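You operate a simulated robot arm through the tools that you are given. There is no shell and no other tool.

The job below is to be done with a simulated robot arm. You get a single attempt, and the scene is never put back.

TASK
Try the red and purple coils on the orange gauge; shelve them by fit.
Fine: push each down on the gauge and let go; down on the ribs: GOOD shelf; sitting high: HOLD shelf; leave the other coils.

Only the result counts: the job must be done as asked and must still hold three seconds after the hand-in. Knocking over, shifting, dropping, spilling or breaking anything else fails it.

THE ROBOT
A 6-joint arm with a fingered hand, fixed in place. Base frame: the origin is at the foot of the arm, x ahead of it, y to its left, z up; the work surface is at about z = 0.76. Units: m, rad, N and s.
With the tool pointing down near the work surface it reaches from about 0.5 to 0.96 m from the base axis. Its first joint turns from -2.897 to 2.897 rad. Payload 5 kg.
The tool frame sits at the grasp point between the pads (the TCP): z along the fingers, y along the line on which they close. The tips reach 0.043 m beyond it. Largest opening 0.144 m; the body of the gripper starts 0.05 m behind the TCP. The gripper is a hand of 5 fingers: y runs from the thumb to the fingers, the wrist lies at [-0.021, -0.133, -0.233] in the tool frame, and closing takes about 1.5 s.
Orientation is that of the tool frame in the base frame, as a unit quaternion [x, y, z, w]. With the fingers straight down and the wrist toward the robot, the tool's x, y and z point along [0, 1, 0], [1, 0, 0] and [0, 0, -1] of the base frame.

THE INTERFACE
- The arm moves only by the tool move_arm. Its argument "motion" is a list of rows, each an object (a shift or turn left out is 0, a gripper value left out holds the last) with "delta_pos": the shift along the tool's x, y, z in units of 100 mm (1.0 is 100 mm), a list of three; "delta_rot": the turn, a rotation vector about the tool's x, y, z in units of 45 degrees (1.0 is 45 degrees), a list of three. In form: [{"delta_pos": [dx, dy, dz], "delta_rot": [ax, ay, az]}, ...]. A call has 1 to 20 rows; each row is the pose to reach, as a shift and turn from the pose commanded when the call began, along the tool's axes at that moment. "claw" is the finger opening in m, from 0 to 0.144, set as the call begins (left out, the last holds). A call with a number of a shift or a turn outside -1 to 1 is refused whole. Each row takes 0.2 s and may step no farther than 0.05 m and 0.15 rad from the row before; otherwise, or with a gripper value out of range, the whole call is refused. Where a pose cannot be reached the arm comes as near as it can. A force on the tool above 70 N (or 10 N above the force at the start of the call, whichever is more), or a blocked arm, ends the call early, and 0.2 s more pass. The fingers move at their own pace (about 0.072 m/s each) and stop on an object; they squeeze with about 23 N. The grip force told is the motor's: it shows also when the fingers shut on nothing. Time passes only in rows, and 0.2 s behind the last, so rows that repeat a pose let the fingers close. The reply holds the time, the measured pose of the TCP, the force on the tool along the base axes, the opening and the grip force, in the units named above and with some noise, with the torque about the TCP (base axes, N m) and any sound that the robot's microphone picked up.
- Cameras (640 x 400 px; columns grow to the right, rows downward): "scene" is fixed at [0.2221, 0.6454, 1.3809]; the picture's right is [-0.98, -0.22, 0.00], its down [-0.07, 0.33, -0.94] and it looks along [0.21, -0.92, -0.33] (base axes); focal length 236 px, centre (320, 200). "wrist" rides on the gripper at [0.086, -0.108, -0.168] in the tool frame; the picture's right is [-0.80, 0.28, -0.53], its down [-0.54, -0.73, 0.42] and it looks along [-0.27, 0.63, 0.73] (tool axes); focal length 275 px, centre (320, 200). There is no depth. A picture from a camera that has moved, and an enlarged one, comes with that camera's place and axes in the base frame and with its lens. The place of the scene camera against the robot may be out by one fixed shift of up to 0.012 m in any direction.
- capture(camera): a new picture of that camera. No time passes.
- lift_body(by): slides the trunk up (or, below 0, down) by that many m; the arm rides with it, the base frame stays. It gives what a move gives, with no picture.
- set_fingers(index, middle, ring, little, thumb_bend, thumb_turn): sets how far each is bent, from 0 (flat) to 1 (curled in); at 0.3 the hand is open as for a grip, at 0.7 the pads meet at the TCP. One left out holds its place. A second passes; each finger stops where it meets its share of the squeeze, and holds until it gets a number again. A gripper value or a shape takes the hand back. It gives what a move gives, with no picture; readings hold the bend of each and the force on index, middle, ring, little, thumb and palm. thumb_turn goes from beside the hand (0) to across from the fingers (1), as for a grip.
- hand_shape(shape): the hand has 5 fingers and takes this shape, open, in about a second: jaw (thumb against the fingers, like two jaws); tri (thumb and two fingers); tip (a fingertip pinch); poke (one finger out to press); point (the index stretched); flat (the hand flat); cup (the hand cupped); fist (a fist). The gripper value then closes the fingers along that shape, each until it touches; the sizes above hold for jaw. It gives what a move gives, with no picture.
- zoom(camera, box): a new picture of the part [left, top, right, bottom] of that camera's present view, enlarged. No time passes.
- job_done(): hands the job in; it is judged then, once.

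Places have to be worked out from the pictures, the camera data and where the tool is seen. Open the gripper and draw the arm clear of the work before you hand the job in, unless the task says otherwise.

The tools are called after "Request:" as name(argument=value, ...) on one line, values as JSON. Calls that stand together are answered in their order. move_arm: Moves the arm, as the interface text tells. Its arguments: {"type":"object","properties":{"motion":{"type":"array","items":{"type":"object","properties":{"delta_pos":{"type":"array","items":{"type":"number"}},"delta_rot":{"type":"array","items":{"type":"number"}}}}},"claw":{"type":"number"}},"required":["motion"]} The other tools are called the same way: lift_body (by) slides the trunk up or down; hand_shape (shape) gives the hand a shape; set_fingers (index, middle, ring, little, thumb_bend, thumb_turn) moves the fingers one by one; capture (camera) takes a picture; zoom (camera, box) takes an enlarged picture of a part of a camera's view; job_done () hands the job in.

At the start:

```text
time_s: 0.0
ee_pos: [0.3076, -0.2103, 1.4218]
tcp_rot: [0.707, 0.707, 0.0, 0.0]
wrist_force: [0.0, 1.0, 0.2]
wrist_torque: [0.02, 0.0, 0.0]
opening: 0.1434
grip_force: 0.1
shape: jaw
bend: [0.3, 0.3, 0.3, 0.3, 0.3, 0.98]
finger forces: [0.1, 0.0, 0.0, 0.0, 0.0, 0.0]
trunk travel left (down, up): [-0.5, 0.09]
```

scene: 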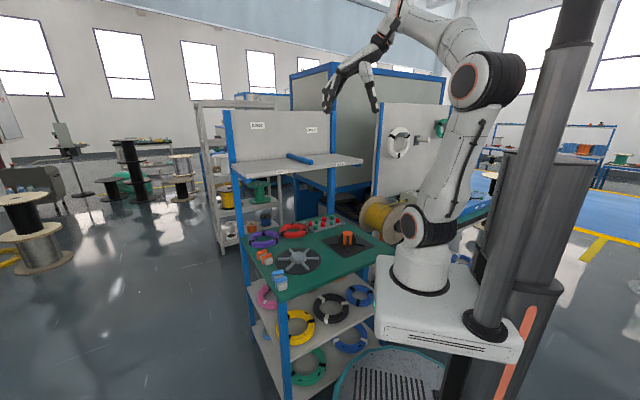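
wrist: 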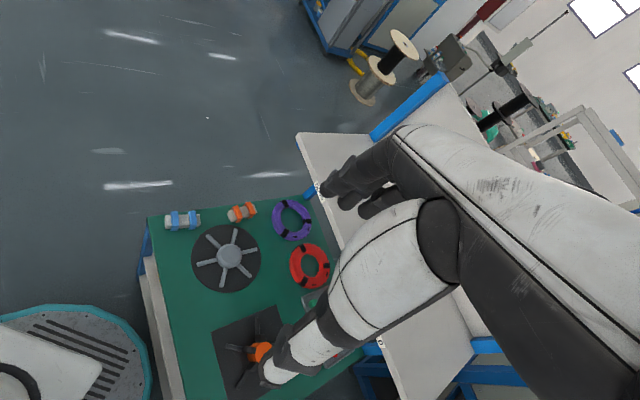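

I start by looking closely at the workbench: the coils, the orange gauge, and the shelf labels.

Request:
zoom(camera="scene", box=[220, 200, 400, 310])

Request:
zoom(camera="scene", box=[220, 100, 380, 200])

Request:
zoom(camera="wrist", box=[140, 120, 480, 400])

```text
3.56 times, centred on (310, 255) of scene
camera zoom: at [0.2221, 0.6454, 1.3809], right [-0.98, -0.22, 0.0], down [-0.07, 0.33, -0.94], along [0.21, -0.92, -0.33], focal length 840 px, centre (356, 4)
```

zoom: 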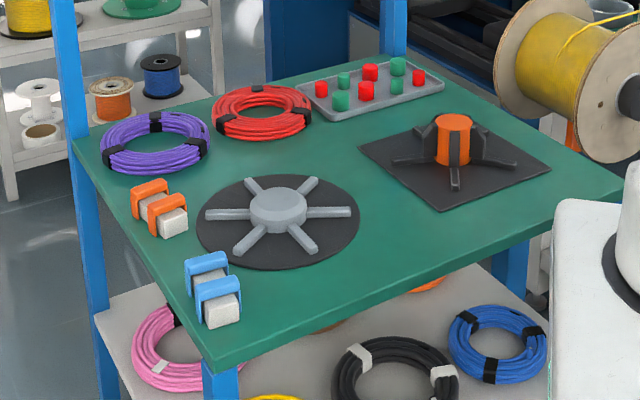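

```text
4.00 times, centred on (300, 150) of scene
camera zoom: at [0.2221, 0.6454, 1.3809], right [-0.98, -0.22, 0.0], down [-0.07, 0.33, -0.94], along [0.21, -0.92, -0.33], focal length 944 px, centre (400, 400)
```

zoom: 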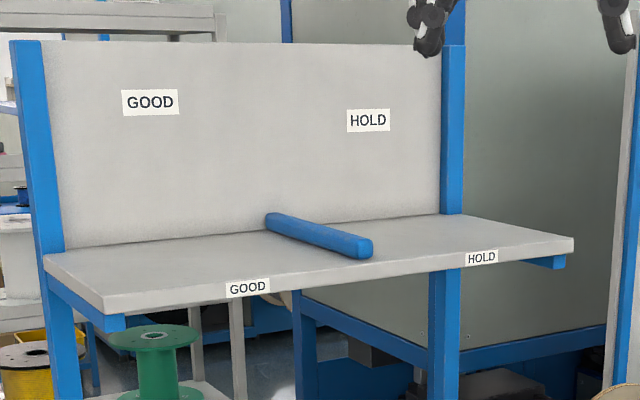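

```text
1.43 times, centred on (310, 260) of wrist
camera zoom: at [0.1996, -0.1235, 1.5909], right [0.28, -0.8, 0.53], down [-0.73, -0.54, -0.42], along [0.63, -0.27, -0.73], focal length 393 px, centre (334, 114)
```

zoom: 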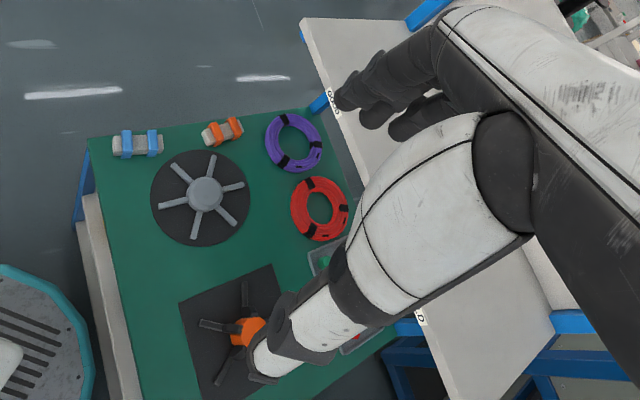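

The bench is turned about 45° to the robot and the shelf (top at about z=1.17) overhangs its back half. I zoom in on the gauge, the coils and the hand for detail.

Request:
zoom(camera="scene", box=[318, 220, 382, 260])

Request:
zoom(camera="scene", box=[240, 215, 320, 265])

Request:
zoom(camera="scene", box=[300, 0, 560, 360])

```text
10.00 times, centred on (350, 240) of scene
camera zoom: at [0.2221, 0.6454, 1.3809], right [-0.98, -0.22, 0.0], down [-0.07, 0.33, -0.94], along [0.21, -0.92, -0.33], focal length 2361 px, centre (20, -200)
```

zoom: 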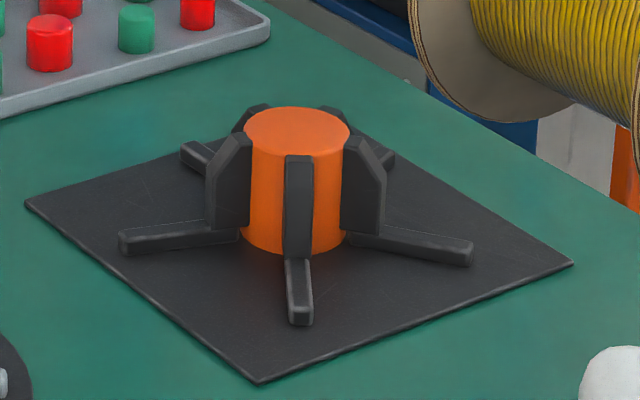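

```text
8.00 times, centred on (280, 240) of scene
camera zoom: at [0.2221, 0.6454, 1.3809], right [-0.98, -0.22, 0.0], down [-0.07, 0.33, -0.94], along [0.21, -0.92, -0.33], focal length 1889 px, centre (640, -120)
```

zoom: 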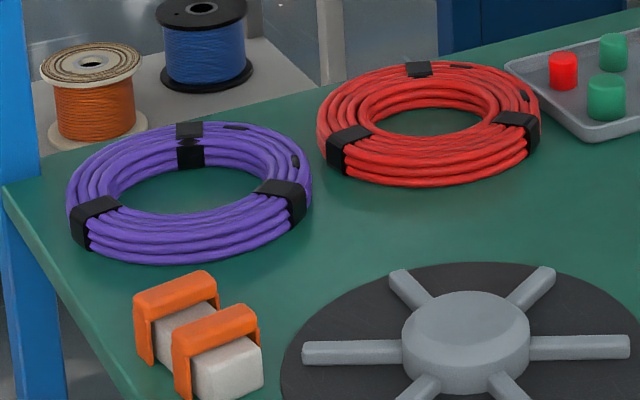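

```text
1.11 times, centred on (430, 180) of scene
camera zoom: at [0.2221, 0.6454, 1.3809], right [-0.98, -0.22, 0.0], down [-0.07, 0.33, -0.94], along [0.21, -0.92, -0.33], focal length 262 px, centre (198, 222)
```

zoom: 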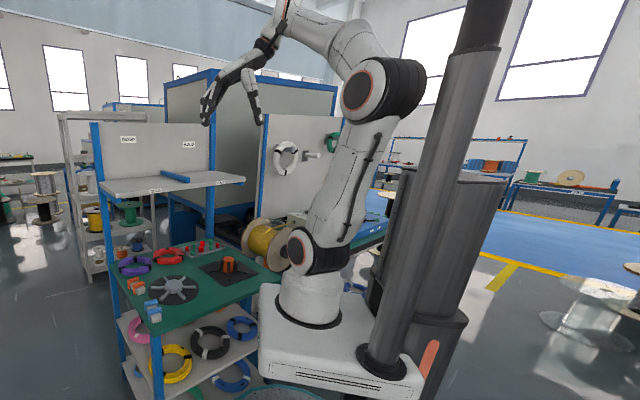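

Now I check what the hand itself looks like in the wrist view.

Request:
zoom(camera="wrist", box=[200, 100, 640, 400])

Request:
zoom(camera="scene", box=[310, 0, 420, 120])

```text
1.33 times, centred on (420, 250) of wrist
camera zoom: at [0.1996, -0.1235, 1.5909], right [0.28, -0.8, 0.53], down [-0.73, -0.54, -0.42], along [0.63, -0.27, -0.73], focal length 367 px, centre (187, 133)
```

zoom: 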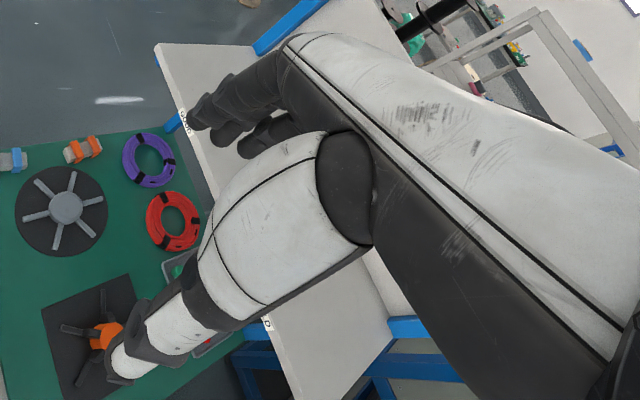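

```text
3.33 times, centred on (365, 60) of scene
camera zoom: at [0.2221, 0.6454, 1.3809], right [-0.98, -0.22, 0.0], down [-0.07, 0.33, -0.94], along [0.21, -0.92, -0.33], focal length 787 px, centre (170, 667)
```

zoom: 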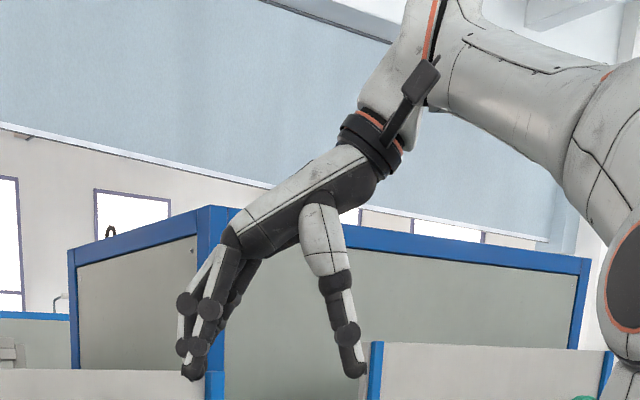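

The hand is human-like: the palm slopes about 35° down from the wrist, with the fingers opposite the thumb. The coils are roughly at (0.63,-0.49) and (0.75,-0.35), under the shelf. The gauge is near (0.325,-0.44), in front of the shelf edge. I first yaw the hand toward the bench normal (-45°) in free air.

Request:
move_arm(motion=[{"delta_rot": [0, 0, 0.17]}, {"delta_rot": [0, 0, 0.34]}, {"delta_rot": [0, 0, 0.51]}, {"delta_rot": [0, 0, 0.68]}, {"delta_rot": [0, 0, 0.84]}, {"delta_rot": [0, 0, 1.0]}, {"delta_rot": [0, 0, 1.0]}])

Request:
capture(camera="wrist")

Request:
capture(camera="scene")

```text
time_s: 1.8
ee_pos: [0.3241, -0.2307, 1.3931]
tcp_rot: [0.926, 0.376, -0.017, -0.039]
wrist_force: [0.2, 0.1, 0.6]
wrist_torque: [0.03, -0.02, -0.02]
opening: 0.1438
grip_force: 0.1
shape: jaw
bend: [0.3, 0.3, 0.3, 0.3, 0.3, 0.98]
finger forces: [0.1, 0.0, 0.0, 0.0, 0.1, 0.0]
trunk travel left (down, up): [-0.5, 0.09]
stopped in row 7: the arm was blocked; the commanded pose is now the measured one
```

```text
taken
camera wrist: at [0.3218, -0.1041, 1.57], right [-0.34, -0.79, 0.51], down [-0.92, 0.16, -0.36], along [0.2, -0.59, -0.78], focal length 275 px, centre (320, 200)
```

wrist: 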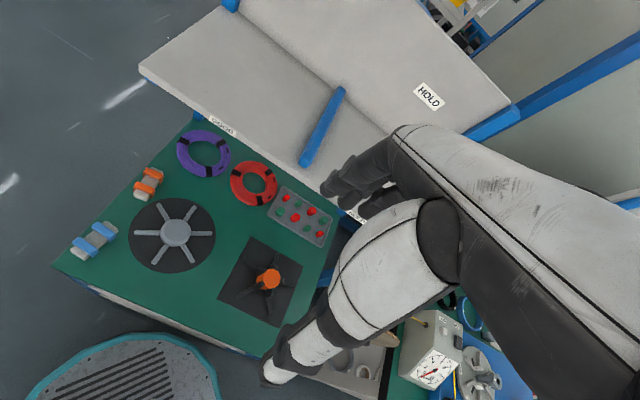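

```text
taken
```

scene: 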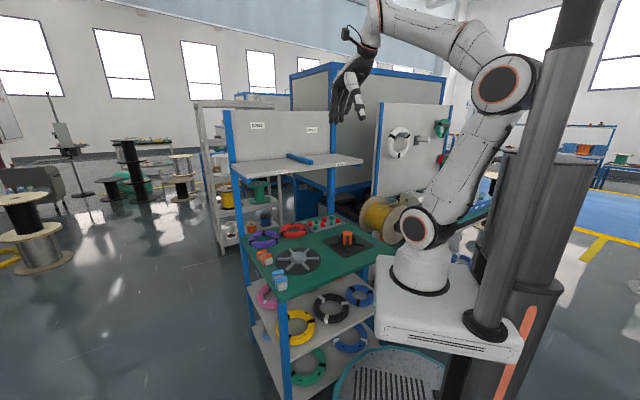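

The yaw succeeded, but close to the base the arm hit a limit with about 5° of tilt. The wrist view now shows everything clearly. I move outward and to the left of the shelf front, taking out that tilt.

Request:
move_arm(motion=[{"delta_pos": [0.3, 0.15, 0], "delta_rot": [-0.03, 0, 0]}, {"delta_pos": [0.6, 0.3, 0], "delta_rot": [-0.07, 0, 0]}, {"delta_pos": [0.9, 0.4, 0], "delta_rot": [-0.108, 0, 0]}])

Request:
move_arm(motion=[{"delta_pos": [0.35, 0.15, 0]}, {"delta_pos": [0.75, 0.3, 0]}, {"delta_pos": [1.0, 0.4, 0]}, {"delta_pos": [1.0, 0.4, 0]}])

```text
time_s: 2.6
ee_pos: [0.4155, -0.1977, 1.3911]
tcp_rot: [0.927, 0.375, -0.002, 0.001]
wrist_force: [-0.8, 0.6, 0.0]
wrist_torque: [0.01, 0.05, -0.02]
opening: 0.1437
grip_force: 0.1
shape: jaw
bend: [0.3, 0.3, 0.3, 0.3, 0.3, 0.98]
finger forces: [0.0, 0.0, 0.0, 0.0, 0.0, 0.1]
trunk travel left (down, up): [-0.5, 0.09]
```

```text
time_s: 3.6
ee_pos: [0.5164, -0.1569, 1.3903]
tcp_rot: [0.926, 0.377, -0.001, 0.002]
wrist_force: [1.0, -0.6, 0.8]
wrist_torque: [-0.02, 0.0, 0.02]
opening: 0.1439
grip_force: 0.1
shape: jaw
bend: [0.3, 0.3, 0.3, 0.3, 0.3, 0.98]
finger forces: [0.1, 0.1, 0.0, 0.1, 0.1, 0.0]
trunk travel left (down, up): [-0.5, 0.09]
```

Now at (0.516,-0.157,1.39), pointing straight down. I check clearance to the shelf edge before descending.

Request:
capture(camera="wrist")

Request:
capture(camera="scene")

```text
taken
camera wrist: at [0.5033, -0.0181, 1.5584], right [-0.37, -0.76, 0.54], down [-0.9, 0.14, -0.42], along [0.24, -0.64, -0.73], focal length 275 px, centre (320, 200)
```

wrist: 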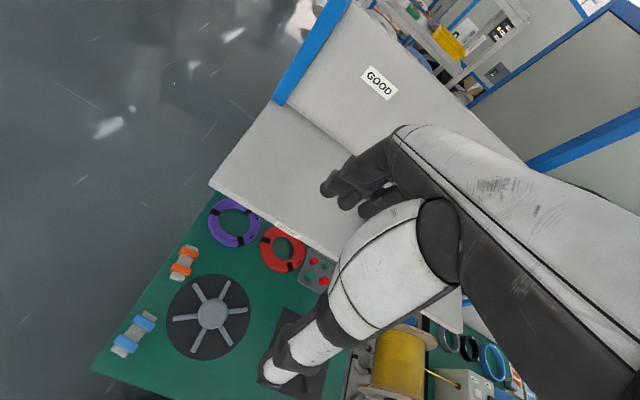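

```text
taken
```

scene: 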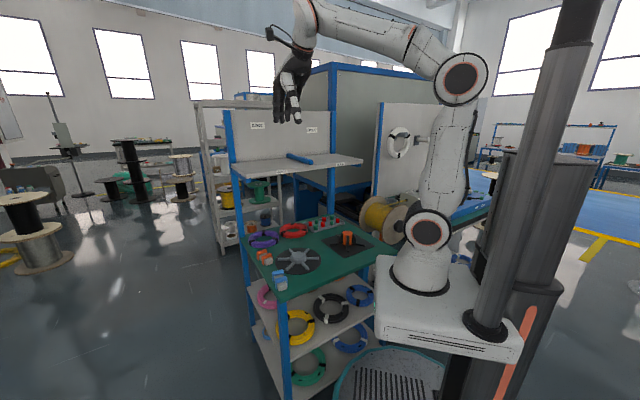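

The shelf's front edge is at x−y≈0.845, so I'm about 12 cm in front of it. I descend here in steps, watching forces.

Request:
move_arm(motion=[{"delta_pos": [0, 0, 0.35]}, {"delta_pos": [0, 0, 0.7]}, {"delta_pos": [0, 0, 1.0]}])

Request:
move_arm(motion=[{"delta_pos": [0, 0, 0.35]}, {"delta_pos": [0, 0, 0.7]}, {"delta_pos": [0, 0, 1.0]}])

Request:
move_arm(motion=[{"delta_pos": [0, 0, 0.35]}, {"delta_pos": [0, 0, 0.7]}, {"delta_pos": [0, 0, 1.0]}])

Request:
capture(camera="scene")

Request:
capture(camera="wrist")

```text
time_s: 4.4
ee_pos: [0.5166, -0.1575, 1.2902]
tcp_rot: [0.927, 0.376, -0.002, 0.002]
wrist_force: [0.2, 0.0, 0.0]
wrist_torque: [0.02, 0.01, 0.01]
opening: 0.1439
grip_force: 0.0
shape: jaw
bend: [0.3, 0.3, 0.3, 0.3, 0.3, 0.98]
finger forces: [0.0, 0.0, 0.0, 0.0, 0.0, 0.0]
trunk travel left (down, up): [-0.5, 0.09]
```

```text
time_s: 5.2
ee_pos: [0.5156, -0.1557, 1.1892]
tcp_rot: [0.927, 0.376, -0.001, 0.001]
wrist_force: [1.0, -0.3, 0.1]
wrist_torque: [0.01, -0.01, 0.01]
opening: 0.1439
grip_force: 0.1
shape: jaw
bend: [0.3, 0.3, 0.3, 0.3, 0.3, 0.98]
finger forces: [0.0, 0.1, 0.0, 0.1, 0.1, 0.1]
trunk travel left (down, up): [-0.5, 0.09]
```

```text
time_s: 6.0
ee_pos: [0.5144, -0.1564, 1.0887]
tcp_rot: [0.927, 0.376, -0.001, 0.001]
wrist_force: [0.2, -0.5, -0.1]
wrist_torque: [0.03, 0.0, -0.02]
opening: 0.1438
grip_force: 0.0
shape: jaw
bend: [0.3, 0.3, 0.3, 0.3, 0.3, 0.98]
finger forces: [0.0, 0.1, 0.0, 0.0, 0.1, 0.0]
trunk travel left (down, up): [-0.5, 0.09]
```

```text
taken
```

scene: 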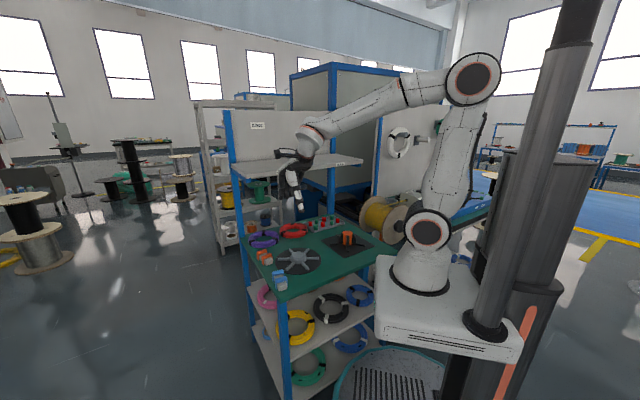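

```text
taken
camera wrist: at [0.5019, -0.0186, 1.257], right [-0.37, -0.76, 0.54], down [-0.9, 0.14, -0.42], along [0.24, -0.64, -0.73], focal length 275 px, centre (320, 200)
```

wrist: 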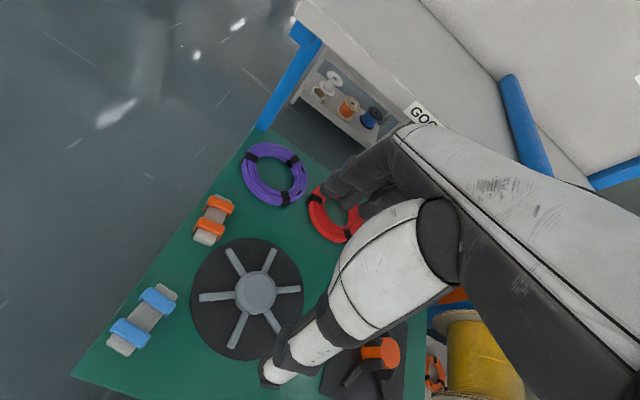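

Purple is clearly visible now, near (0.733,-0.337). I zoom in on the wrist and hand structure to judge clearance under the shelf (bottom at about 1.145).

Request:
zoom(camera="scene", box=[230, 60, 400, 240])

Request:
zoom(camera="wrist", box=[180, 100, 420, 260])

```text
2.22 times, centred on (315, 150) of scene
camera zoom: at [0.2221, 0.6454, 1.3809], right [-0.98, -0.22, 0.0], down [-0.07, 0.33, -0.94], along [0.21, -0.92, -0.33], focal length 525 px, centre (331, 311)
```

zoom: 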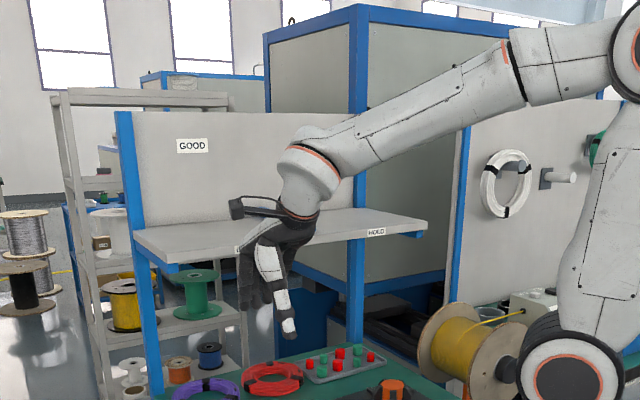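

```text
2.50 times, centred on (300, 180) of wrist
camera zoom: at [0.5019, -0.0186, 1.257], right [-0.37, -0.76, 0.54], down [-0.9, 0.14, -0.42], along [0.24, -0.64, -0.73], focal length 688 px, centre (370, 250)
```

zoom: 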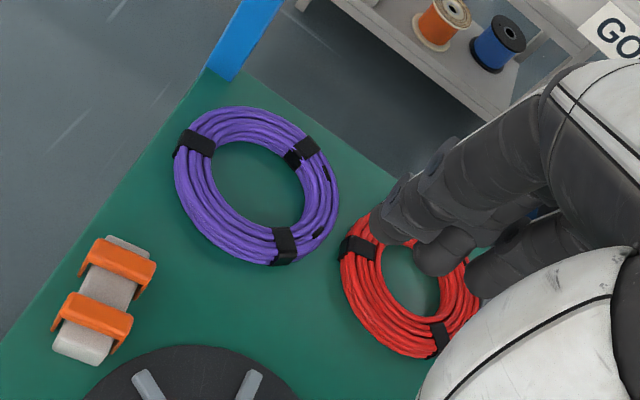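

The wrist link is about 10 cm across with a compact joint behind it, so a tilted hand should fit under the shelf. I descend further, yaw to about -60°, and start narrowing the fingers.

Request:
move_arm(motion=[{"delta_pos": [0, 0, 0.35], "delta_rot": [0, 0, 0.11]}, {"delta_pos": [0, 0, 0.7], "delta_rot": [0, 0, 0.22]}, {"delta_pos": [0, 0, 1.0], "delta_rot": [0, 0, 0.33]}])

Request:
move_arm(motion=[{"delta_pos": [0, 0.2, 0.25]}, {"delta_pos": [0, 0.5, 0.5]}, {"delta_pos": [0, 0.8, 0.6]}, {"delta_pos": [0, 0.8, 0.6]}])

Request:
capture(camera="wrist")

Request:
zoom(camera="scene", box=[230, 60, 400, 300])

```text
time_s: 6.8
ee_pos: [0.5165, -0.1571, 0.9893]
tcp_rot: [0.968, 0.253, 0.0, 0.001]
wrist_force: [0.2, -0.6, 0.6]
wrist_torque: [0.01, -0.02, -0.02]
opening: 0.1437
grip_force: 0.1
shape: jaw
bend: [0.3, 0.3, 0.3, 0.3, 0.3, 0.98]
finger forces: [0.0, 0.0, 0.0, 0.0, 0.1, 0.0]
trunk travel left (down, up): [-0.5, 0.09]
```

```text
time_s: 7.8
ee_pos: [0.5532, -0.2288, 0.9304]
tcp_rot: [0.967, 0.254, -0.001, 0.002]
wrist_force: [-0.2, -0.3, 0.7]
wrist_torque: [0.06, 0.04, -0.01]
opening: 0.1439
grip_force: 0.0
shape: jaw
bend: [0.3, 0.3, 0.3, 0.3, 0.3, 0.98]
finger forces: [0.0, 0.0, 0.0, 0.0, 0.1, 0.1]
trunk travel left (down, up): [-0.5, 0.09]
```

```text
taken
camera wrist: at [0.577, -0.0907, 1.0983], right [-0.55, -0.64, 0.54], down [-0.83, 0.36, -0.42], along [0.07, -0.68, -0.73], focal length 275 px, centre (320, 200)
```

wrist: 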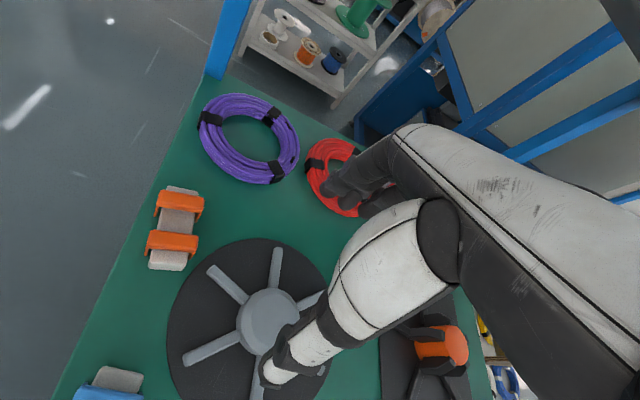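

```text
1.67 times, centred on (315, 180) of scene
camera zoom: at [0.2221, 0.6454, 1.3809], right [-0.98, -0.22, 0.0], down [-0.07, 0.33, -0.94], along [0.21, -0.92, -0.33], focal length 394 px, centre (328, 233)
```

zoom: 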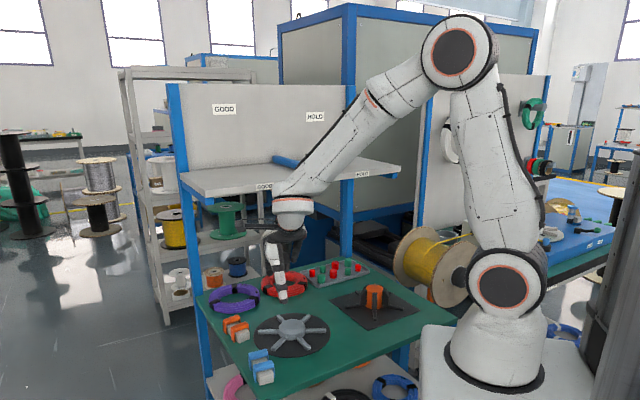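

TCP is at (0.553,-0.229,0.930), and I estimate purple's centre at about (0.740,-0.341). I narrow the opening to 0.08 and tilt the hand 30° outward while advancing toward the shelf.

Request:
move_arm(claw=0.08, motion=[{"delta_pos": [0.1, 0.2, 0.05], "delta_rot": [-0.15, 0, 0]}, {"delta_pos": [0.2, 0.4, 0.1], "delta_rot": [-0.3, 0, 0]}, {"delta_pos": [0.3, 0.6, 0.15], "delta_rot": [-0.42, 0, 0]}, {"delta_pos": [0.4, 0.8, 0.2], "delta_rot": [-0.55, 0, 0]}, {"delta_pos": [0.5, 1.0, 0.25], "delta_rot": [-0.667, 0, 0]}, {"delta_pos": [0.5, 1.0, 0.25], "delta_rot": [-0.667, 0, 0]}])

Request:
capture(camera="wrist")

Request:
zoom(camera="scene", box=[220, 120, 400, 280])

```text
time_s: 9.2
ee_pos: [0.6469, -0.2901, 0.9053]
tcp_rot: [0.934, 0.246, 0.065, 0.251]
wrist_force: [-0.1, 0.3, -0.4]
wrist_torque: [0.01, -0.02, 0.02]
opening: 0.0803
grip_force: 0.0
shape: jaw
bend: [0.74, 0.42, 0.39, 0.41, 0.67, 1.0]
finger forces: [0.0, 0.0, 0.0, 0.0, 0.1, 0.0]
trunk travel left (down, up): [-0.5, 0.09]
```

```text
taken
camera wrist: at [0.6354, -0.092, 0.996], right [-0.7, -0.37, 0.61], down [-0.68, 0.09, -0.73], along [0.21, -0.92, -0.32], focal length 275 px, centre (320, 200)
```

wrist: 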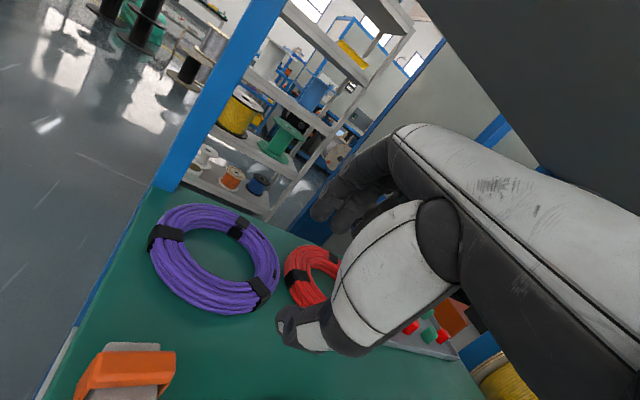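

```text
2.50 times, centred on (310, 200) of scene
camera zoom: at [0.2221, 0.6454, 1.3809], right [-0.98, -0.22, 0.0], down [-0.07, 0.33, -0.94], along [0.21, -0.92, -0.33], focal length 590 px, centre (345, 200)
```

zoom: 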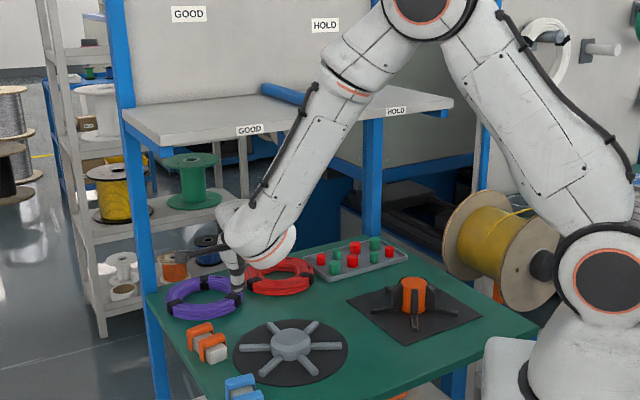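

The hand fits nicely in front of and under the shelf edge. I check the finger and thumb posture up close, since the bends are uneven.

Request:
zoom(camera="wrist", box=[240, 130, 480, 370])

Request:
zoom(camera="scene", box=[255, 185, 335, 250])

```text
1.67 times, centred on (360, 250) of wrist
camera zoom: at [0.6354, -0.092, 0.996], right [-0.7, -0.37, 0.61], down [-0.68, 0.09, -0.73], along [0.21, -0.92, -0.32], focal length 459 px, centre (253, 117)
```

zoom: 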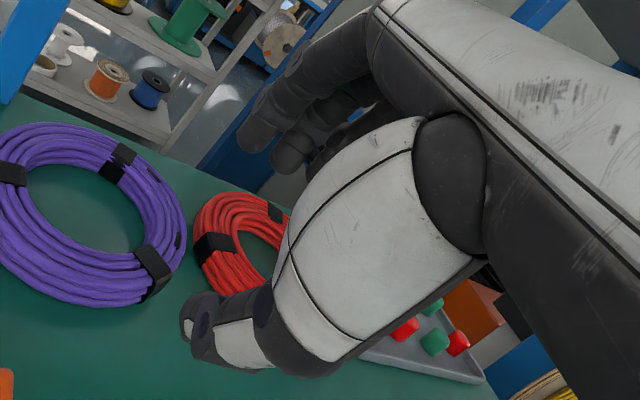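

```text
6.15 times, centred on (295, 218) of scene
camera zoom: at [0.2221, 0.6454, 1.3809], right [-0.98, -0.22, 0.0], down [-0.07, 0.33, -0.94], along [0.21, -0.92, -0.33], focal length 1453 px, centre (474, 92)
```

zoom: 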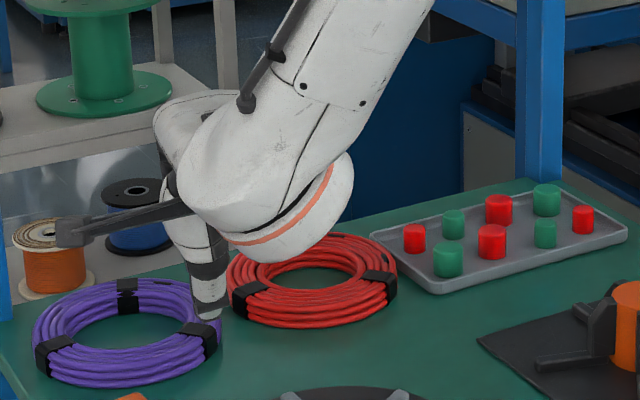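

The thumb and fingers sit symmetrically about the TCP (thumb tip about 44 mm below it). I advance halfway toward the far side of the purple coil, staying above it.

Request:
move_arm(motion=[{"delta_pos": [0.1, 0.22, 0.15]}, {"delta_pos": [0.2, 0.44, 0.3]}, {"delta_pos": [0.3, 0.65, 0.45]}, {"delta_pos": [0.3, 0.65, 0.45]}])

Request:
capture(camera="wrist")

Request:
zoom(camera="scene", box=[220, 120, 400, 280])

```text
time_s: 10.2
ee_pos: [0.7123, -0.3443, 0.8978]
tcp_rot: [0.934, 0.246, 0.064, 0.252]
wrist_force: [0.4, 0.9, -0.5]
wrist_torque: [-0.02, -0.02, 0.01]
opening: 0.0805
grip_force: 0.0
shape: jaw
bend: [0.74, 0.42, 0.39, 0.41, 0.67, 1.0]
finger forces: [0.0, 0.1, 0.0, 0.0, 0.0, 0.1]
trunk travel left (down, up): [-0.5, 0.09]
```

```text
taken
camera wrist: at [0.7009, -0.147, 0.9888], right [-0.7, -0.37, 0.61], down [-0.68, 0.09, -0.73], along [0.21, -0.92, -0.32], focal length 275 px, centre (320, 200)
```

wrist: 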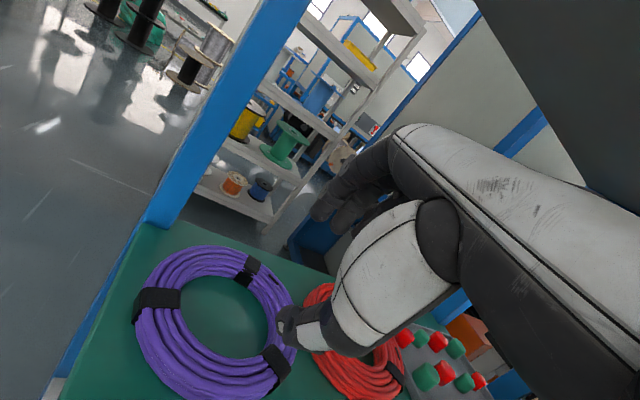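

```text
2.50 times, centred on (310, 200) of scene
camera zoom: at [0.2221, 0.6454, 1.3809], right [-0.98, -0.22, 0.0], down [-0.07, 0.33, -0.94], along [0.21, -0.92, -0.33], focal length 590 px, centre (345, 200)
```

zoom: 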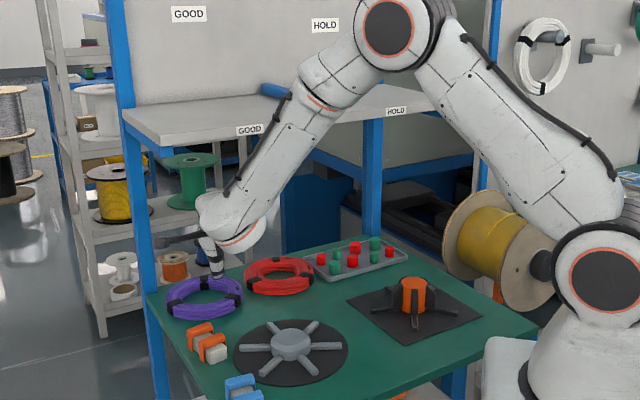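

Purple's hole centre is about (0.744,-0.338). I move the TCP above the far side of the ring at about (0.776,-0.395), still just above the coil.

Request:
move_arm(motion=[{"delta_pos": [0.1, 0.17, 0.2]}, {"delta_pos": [0.2, 0.34, 0.42]}, {"delta_pos": [0.305, 0.489, 0.66]}, {"delta_pos": [0.305, 0.489, 0.66]}])

Request:
capture(camera="wrist")

Request:
zoom(camera="scene", box=[220, 150, 340, 270])

```text
time_s: 11.2
ee_pos: [0.7765, -0.3947, 0.8668]
tcp_rot: [0.934, 0.246, 0.064, 0.252]
wrist_force: [0.4, 0.0, -0.3]
wrist_torque: [-0.01, 0.02, 0.01]
opening: 0.0801
grip_force: 0.1
shape: jaw
bend: [0.74, 0.42, 0.39, 0.41, 0.67, 1.0]
finger forces: [0.0, 0.0, 0.0, 0.1, 0.1, 0.0]
trunk travel left (down, up): [-0.5, 0.09]
```

```text
taken
camera wrist: at [0.7648, -0.1977, 0.9573], right [-0.7, -0.37, 0.61], down [-0.68, 0.09, -0.73], along [0.21, -0.92, -0.32], focal length 275 px, centre (320, 200)
```

wrist: 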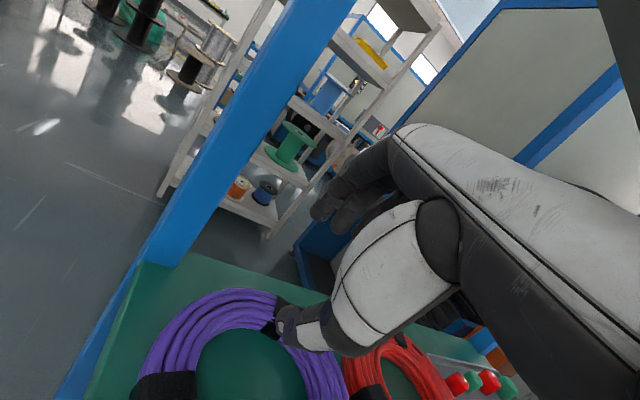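

```text
3.33 times, centred on (280, 210) of scene
camera zoom: at [0.2221, 0.6454, 1.3809], right [-0.98, -0.22, 0.0], down [-0.07, 0.33, -0.94], along [0.21, -0.92, -0.33], focal length 787 px, centre (453, 167)
```

zoom: 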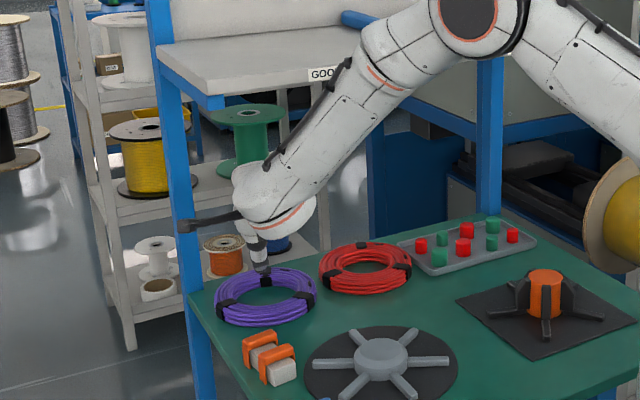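

The thumb tip is over the ring's inner rim (about 4 cm from the hole centre). I back up slightly, reduce the tilt to 15° and lower so the thumb enters the hole and the fingers go outside.

Request:
move_arm(claw=0.07, motion=[{"delta_pos": [0, -0.139, -0.081], "delta_rot": [0.11, 0, 0]}, {"delta_pos": [0, -0.193, 0.119], "delta_rot": [0.22, 0, 0]}, {"delta_pos": [0, -0.3, 0.304], "delta_rot": [0.333, 0, 0]}, {"delta_pos": [0, -0.3, 0.304], "delta_rot": [0.333, 0, 0]}])

Request:
capture(camera="wrist")

Request:
zoom(camera="scene", box=[220, 150, 340, 270])

```text
time_s: 12.2
ee_pos: [0.7698, -0.3854, 0.8239]
tcp_rot: [0.959, 0.252, 0.032, 0.127]
wrist_force: [-0.1, -0.2, -0.2]
wrist_torque: [0.0, -0.03, 0.0]
opening: 0.0706
grip_force: 0.1
shape: jaw
bend: [0.74, 0.45, 0.42, 0.41, 0.71, 1.0]
finger forces: [0.1, 0.1, 0.1, 0.0, 0.0, 0.1]
trunk travel left (down, up): [-0.5, 0.09]
```

```text
taken
camera wrist: at [0.7734, -0.2131, 0.9583], right [-0.63, -0.51, 0.59], down [-0.76, 0.25, -0.6], along [0.16, -0.83, -0.54], focal length 275 px, centre (320, 200)
```

wrist: 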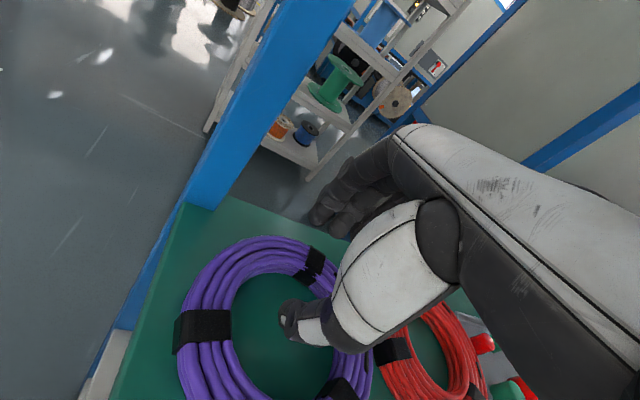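

```text
3.33 times, centred on (280, 210) of scene
camera zoom: at [0.2221, 0.6454, 1.3809], right [-0.98, -0.22, 0.0], down [-0.07, 0.33, -0.94], along [0.21, -0.92, -0.33], focal length 787 px, centre (453, 167)
```

zoom: 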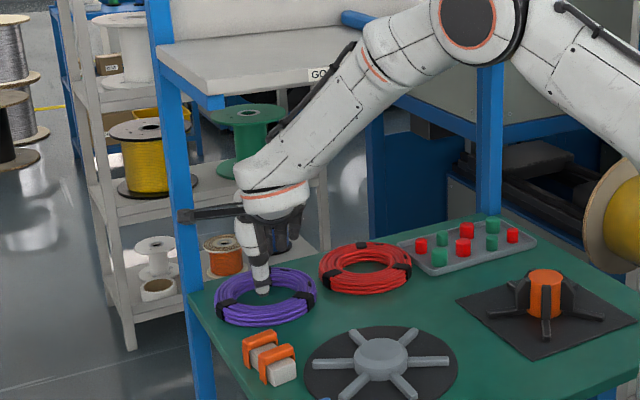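

The thumb is now inside the hole near its centre, and the fingers are outside the far rim. I lower another 6 mm while closing to 0.045.

Request:
move_arm(claw=0.045, motion=[{"delta_pos": [0, 0, 0]}, {"delta_pos": [0, -0.008, 0.029]}, {"delta_pos": [0, -0.016, 0.058]}, {"delta_pos": [0, -0.016, 0.058]}])

Request:
capture(camera="wrist")

Request:
zoom(camera="scene", box=[250, 195, 314, 245])

```text
time_s: 13.2
ee_pos: [0.769, -0.3847, 0.8182]
tcp_rot: [0.959, 0.252, 0.032, 0.128]
wrist_force: [-0.6, -0.8, 0.0]
wrist_torque: [0.0, 0.03, 0.02]
opening: 0.0453
grip_force: 0.0
shape: jaw
bend: [0.74, 0.53, 0.51, 0.47, 0.74, 1.0]
finger forces: [0.1, 0.0, 0.0, 0.0, 0.1, 0.0]
trunk travel left (down, up): [-0.5, 0.09]
```

```text
taken
camera wrist: at [0.7732, -0.2134, 0.9523], right [-0.63, -0.51, 0.59], down [-0.76, 0.25, -0.6], along [0.16, -0.83, -0.54], focal length 275 px, centre (320, 200)
```

wrist: 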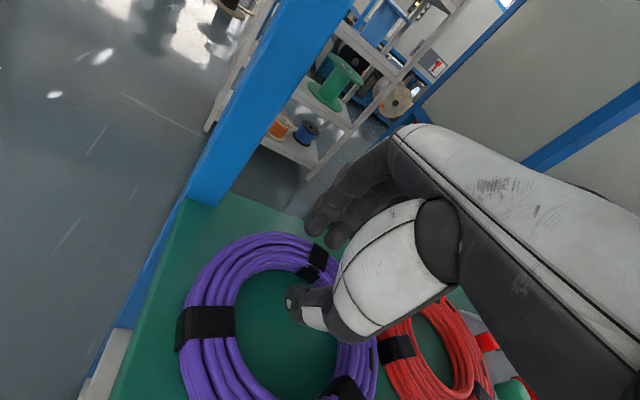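

```text
8.00 times, centred on (282, 220) of scene
camera zoom: at [0.2221, 0.6454, 1.3809], right [-0.98, -0.22, 0.0], down [-0.07, 0.33, -0.94], along [0.21, -0.92, -0.33], focal length 1889 px, centre (624, 40)
```

zoom: 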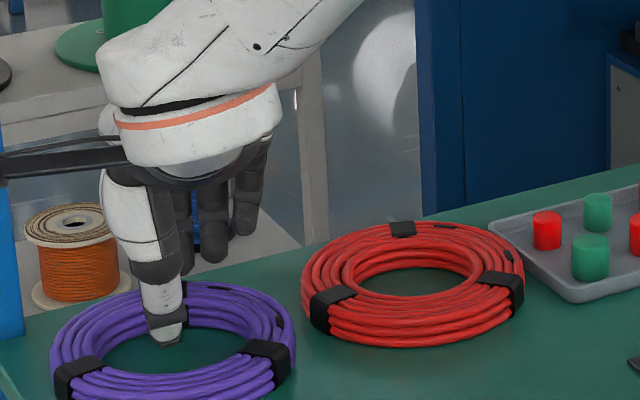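

Next I zoom in on the fingers to see where each fingertip is relative to the tube.

Request:
zoom(camera="wrist", box=[260, 140, 420, 370])

Request:
zoom(camera="scene", box=[250, 210, 290, 240])

```text
1.74 times, centred on (340, 255) of wrist
camera zoom: at [0.7732, -0.2134, 0.9523], right [-0.63, -0.51, 0.59], down [-0.76, 0.25, -0.6], along [0.16, -0.83, -0.54], focal length 479 px, centre (285, 104)
```

zoom: 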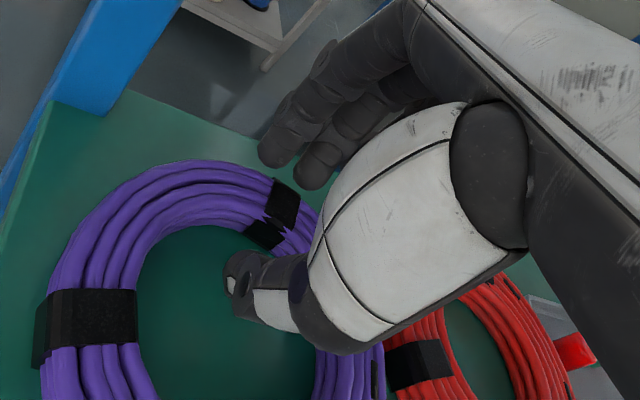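

```text
13.33 times, centred on (270, 225) of scene
camera zoom: at [0.2221, 0.6454, 1.3809], right [-0.98, -0.22, 0.0], down [-0.07, 0.33, -0.94], along [0.21, -0.92, -0.33], focal length 3148 px, centre (987, -133)
```

zoom: 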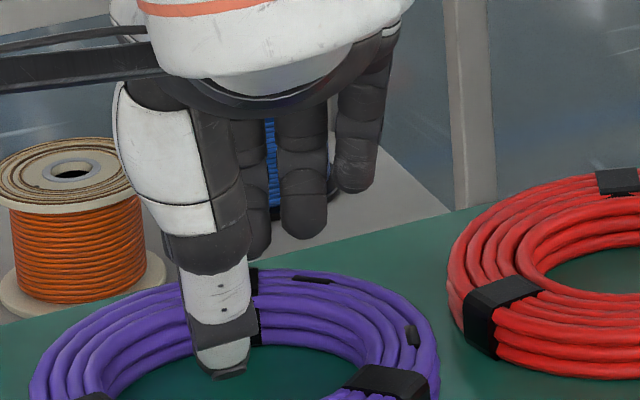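

The thumb is in the hole and three fingers hang just outside the far rim. I close on the tube and watch the finger forces.

Request:
move_arm(claw=0.0, motion=[{"delta_pos": [0, 0, 0]}, {"delta_pos": [0, 0, 0]}, {"delta_pos": [0, 0, 0]}, {"delta_pos": [0, 0, 0]}, {"delta_pos": [0, 0, 0]}, {"delta_pos": [0, 0, 0]}, {"delta_pos": [0, 0, 0]}])

Request:
capture(camera="wrist")

Request:
zoom(camera="scene", box=[240, 195, 320, 245])

```text
time_s: 14.8
ee_pos: [0.7692, -0.3861, 0.8185]
tcp_rot: [0.959, 0.252, 0.032, 0.128]
wrist_force: [-0.6, 1.0, 1.8]
wrist_torque: [-0.13, -0.04, 0.03]
opening: 0.0134
grip_force: 23.1
shape: jaw
bend: [0.73, 0.58, 0.64, 0.6, 0.7, 1.0]
finger forces: [10.9, 7.7, 0.1, 0.0, 15.3, 0.0]
trunk travel left (down, up): [-0.5, 0.09]
```

```text
taken
camera wrist: at [0.7731, -0.2133, 0.9525], right [-0.63, -0.51, 0.59], down [-0.76, 0.25, -0.6], along [0.16, -0.83, -0.54], focal length 275 px, centre (320, 200)
```

wrist: 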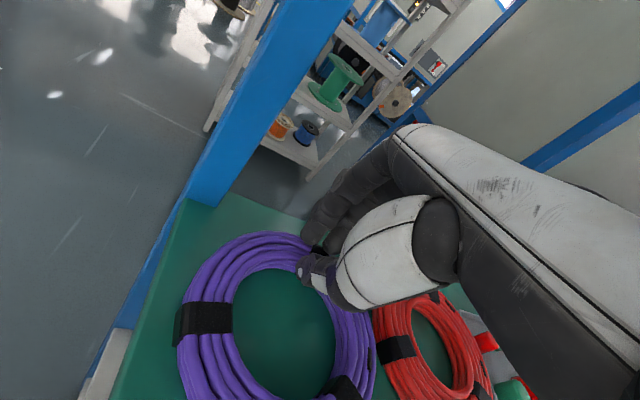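

```text
8.00 times, centred on (280, 220) of scene
camera zoom: at [0.2221, 0.6454, 1.3809], right [-0.98, -0.22, 0.0], down [-0.07, 0.33, -0.94], along [0.21, -0.92, -0.33], focal length 1889 px, centre (640, 40)
```

zoom: 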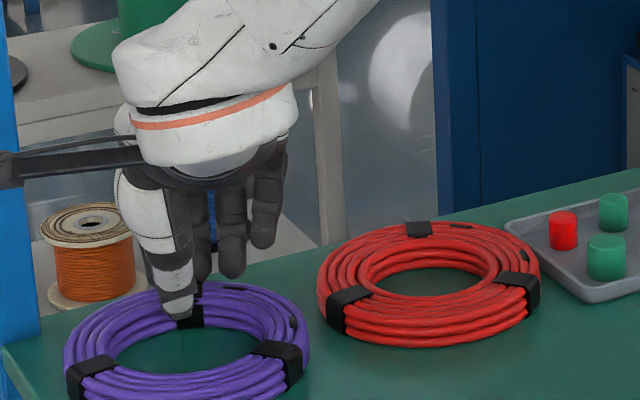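

Index, middle and thumb are loaded (11/8/15 N), which suggests the tube is pinched. I test with a small 2.5 cm lift.

Request:
move_arm(motion=[{"delta_pos": [0, 0.02, -0.08]}, {"delta_pos": [0, 0.04, -0.16]}, {"delta_pos": [0, 0.065, -0.24]}, {"delta_pos": [0, 0.065, -0.24]}])

Request:
capture(camera="wrist")

Request:
zoom(camera="scene", box=[240, 195, 320, 245])

```text
time_s: 15.8
ee_pos: [0.7697, -0.3853, 0.8427]
tcp_rot: [0.959, 0.252, 0.032, 0.127]
wrist_force: [0.1, -0.7, 0.4]
wrist_torque: [-0.03, -0.03, -0.04]
opening: 0.0119
grip_force: 23.2
shape: jaw
bend: [0.73, 0.62, 0.64, 0.6, 0.74, 1.0]
finger forces: [0.1, 0.0, 0.1, 0.0, 0.1, 0.0]
trunk travel left (down, up): [-0.5, 0.09]
```

```text
taken
camera wrist: at [0.7729, -0.2138, 0.9775], right [-0.63, -0.51, 0.59], down [-0.76, 0.25, -0.6], along [0.16, -0.83, -0.54], focal length 275 px, centre (320, 200)
```

wrist: 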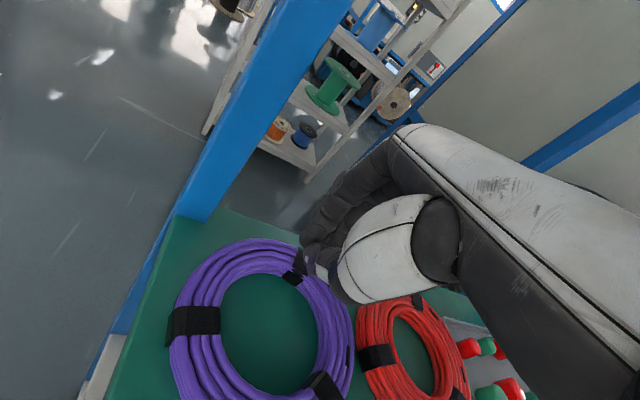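

```text
8.00 times, centred on (280, 220) of scene
camera zoom: at [0.2221, 0.6454, 1.3809], right [-0.98, -0.22, 0.0], down [-0.07, 0.33, -0.94], along [0.21, -0.92, -0.33], focal length 1889 px, centre (640, 40)
```

zoom: 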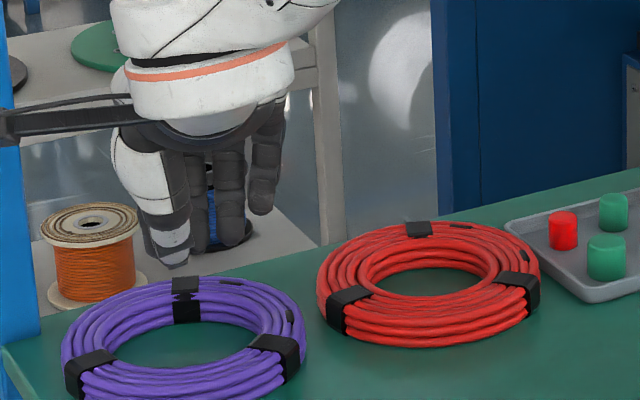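

The coil slipped out because the fingertips only caught its top edge. I look at the closed hand to learn where the fingertips really are.

Request:
zoom(camera="wrist", box=[270, 160, 390, 320])

Request:
zoom(camera="scene", box=[248, 200, 288, 232])

```text
2.50 times, centred on (330, 240) of wrist
camera zoom: at [0.7729, -0.2138, 0.9775], right [-0.63, -0.51, 0.59], down [-0.76, 0.25, -0.6], along [0.16, -0.83, -0.54], focal length 688 px, centre (295, 100)
```

zoom: 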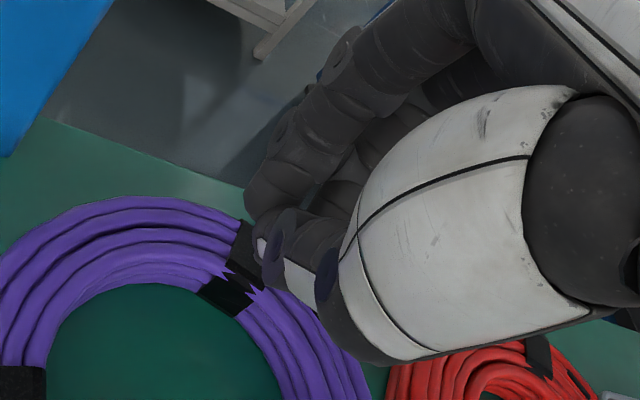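

```text
12.50 times, centred on (268, 216) of scene
camera zoom: at [0.2221, 0.6454, 1.3809], right [-0.98, -0.22, 0.0], down [-0.07, 0.33, -0.94], along [0.21, -0.92, -0.33], focal length 2951 px, centre (970, 0)
```

zoom: 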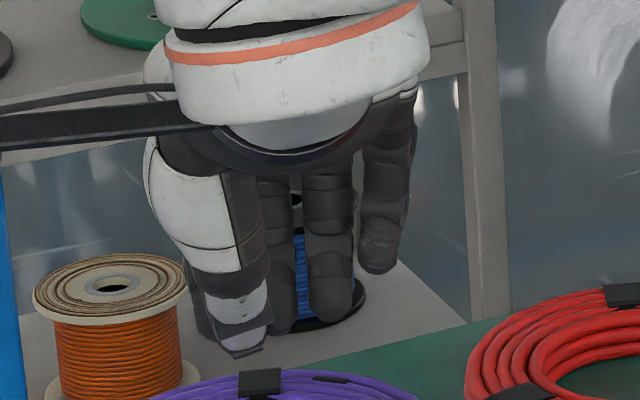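

The four fingers hang behind the thumb line, and at 15° tilt they are too high for a solid pinch on the far side. I back out over the coil, level the hand, and look at a thumb + two-finger shape for pinching the near side instead.

Request:
move_arm(motion=[{"delta_pos": [0, 0.117, -0.435]}, {"delta_pos": [-0.07, -0.257, -0.535]}, {"delta_pos": [-0.137, -0.63, -0.636], "delta_rot": [0.11, 0, 0]}, {"delta_pos": [-0.206, -1.0, -0.736], "delta_rot": [0.22, 0, 0]}, {"delta_pos": [-0.206, -1.0, -0.736], "delta_rot": [0.333, 0, 0]}, {"delta_pos": [-0.206, -1.0, -0.736], "delta_rot": [0.333, 0, 0]}])

Request:
hand_shape(shape="tri")

Request:
capture(camera="wrist")

Request:
zoom(camera="scene", box=[240, 170, 330, 245])

```text
time_s: 17.2
ee_pos: [0.6954, -0.2944, 0.8888]
tcp_rot: [0.967, 0.254, -0.002, 0.002]
wrist_force: [0.8, -0.5, -0.4]
wrist_torque: [0.0, -0.02, 0.0]
opening: 0.0118
grip_force: 22.9
shape: jaw
bend: [0.73, 0.62, 0.64, 0.6, 0.74, 1.0]
finger forces: [0.1, 0.0, 0.0, 0.1, 0.1, 0.0]
trunk travel left (down, up): [-0.5, 0.09]
```

```text
time_s: 18.1
ee_pos: [0.6954, -0.2956, 0.8884]
tcp_rot: [0.967, 0.253, -0.002, 0.001]
wrist_force: [-0.1, -0.1, -0.6]
wrist_torque: [0.0, 0.03, -0.01]
opening: 0.1434
grip_force: 0.0
shape: tri
bend: [0.3, 0.3, 0.99, 0.99, 0.3, 0.98]
finger forces: [0.0, 0.0, 0.0, 0.0, 0.0, 0.1]
trunk travel left (down, up): [-0.5, 0.09]
```

```text
taken
camera wrist: at [0.7177, -0.1571, 1.056], right [-0.55, -0.64, 0.54], down [-0.83, 0.36, -0.42], along [0.07, -0.68, -0.73], focal length 275 px, centre (320, 200)
```

wrist: 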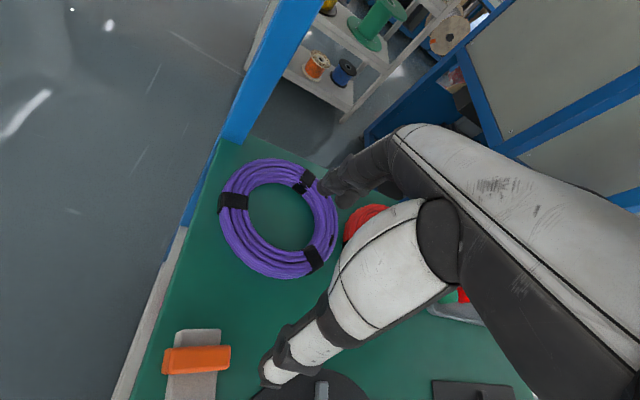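

```text
5.33 times, centred on (285, 208) of scene
camera zoom: at [0.2221, 0.6454, 1.3809], right [-0.98, -0.22, 0.0], down [-0.07, 0.33, -0.94], along [0.21, -0.92, -0.33], focal length 1259 px, centre (507, 160)
```

zoom: 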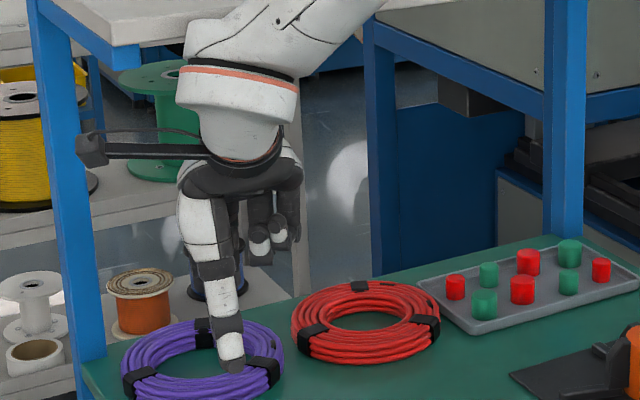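

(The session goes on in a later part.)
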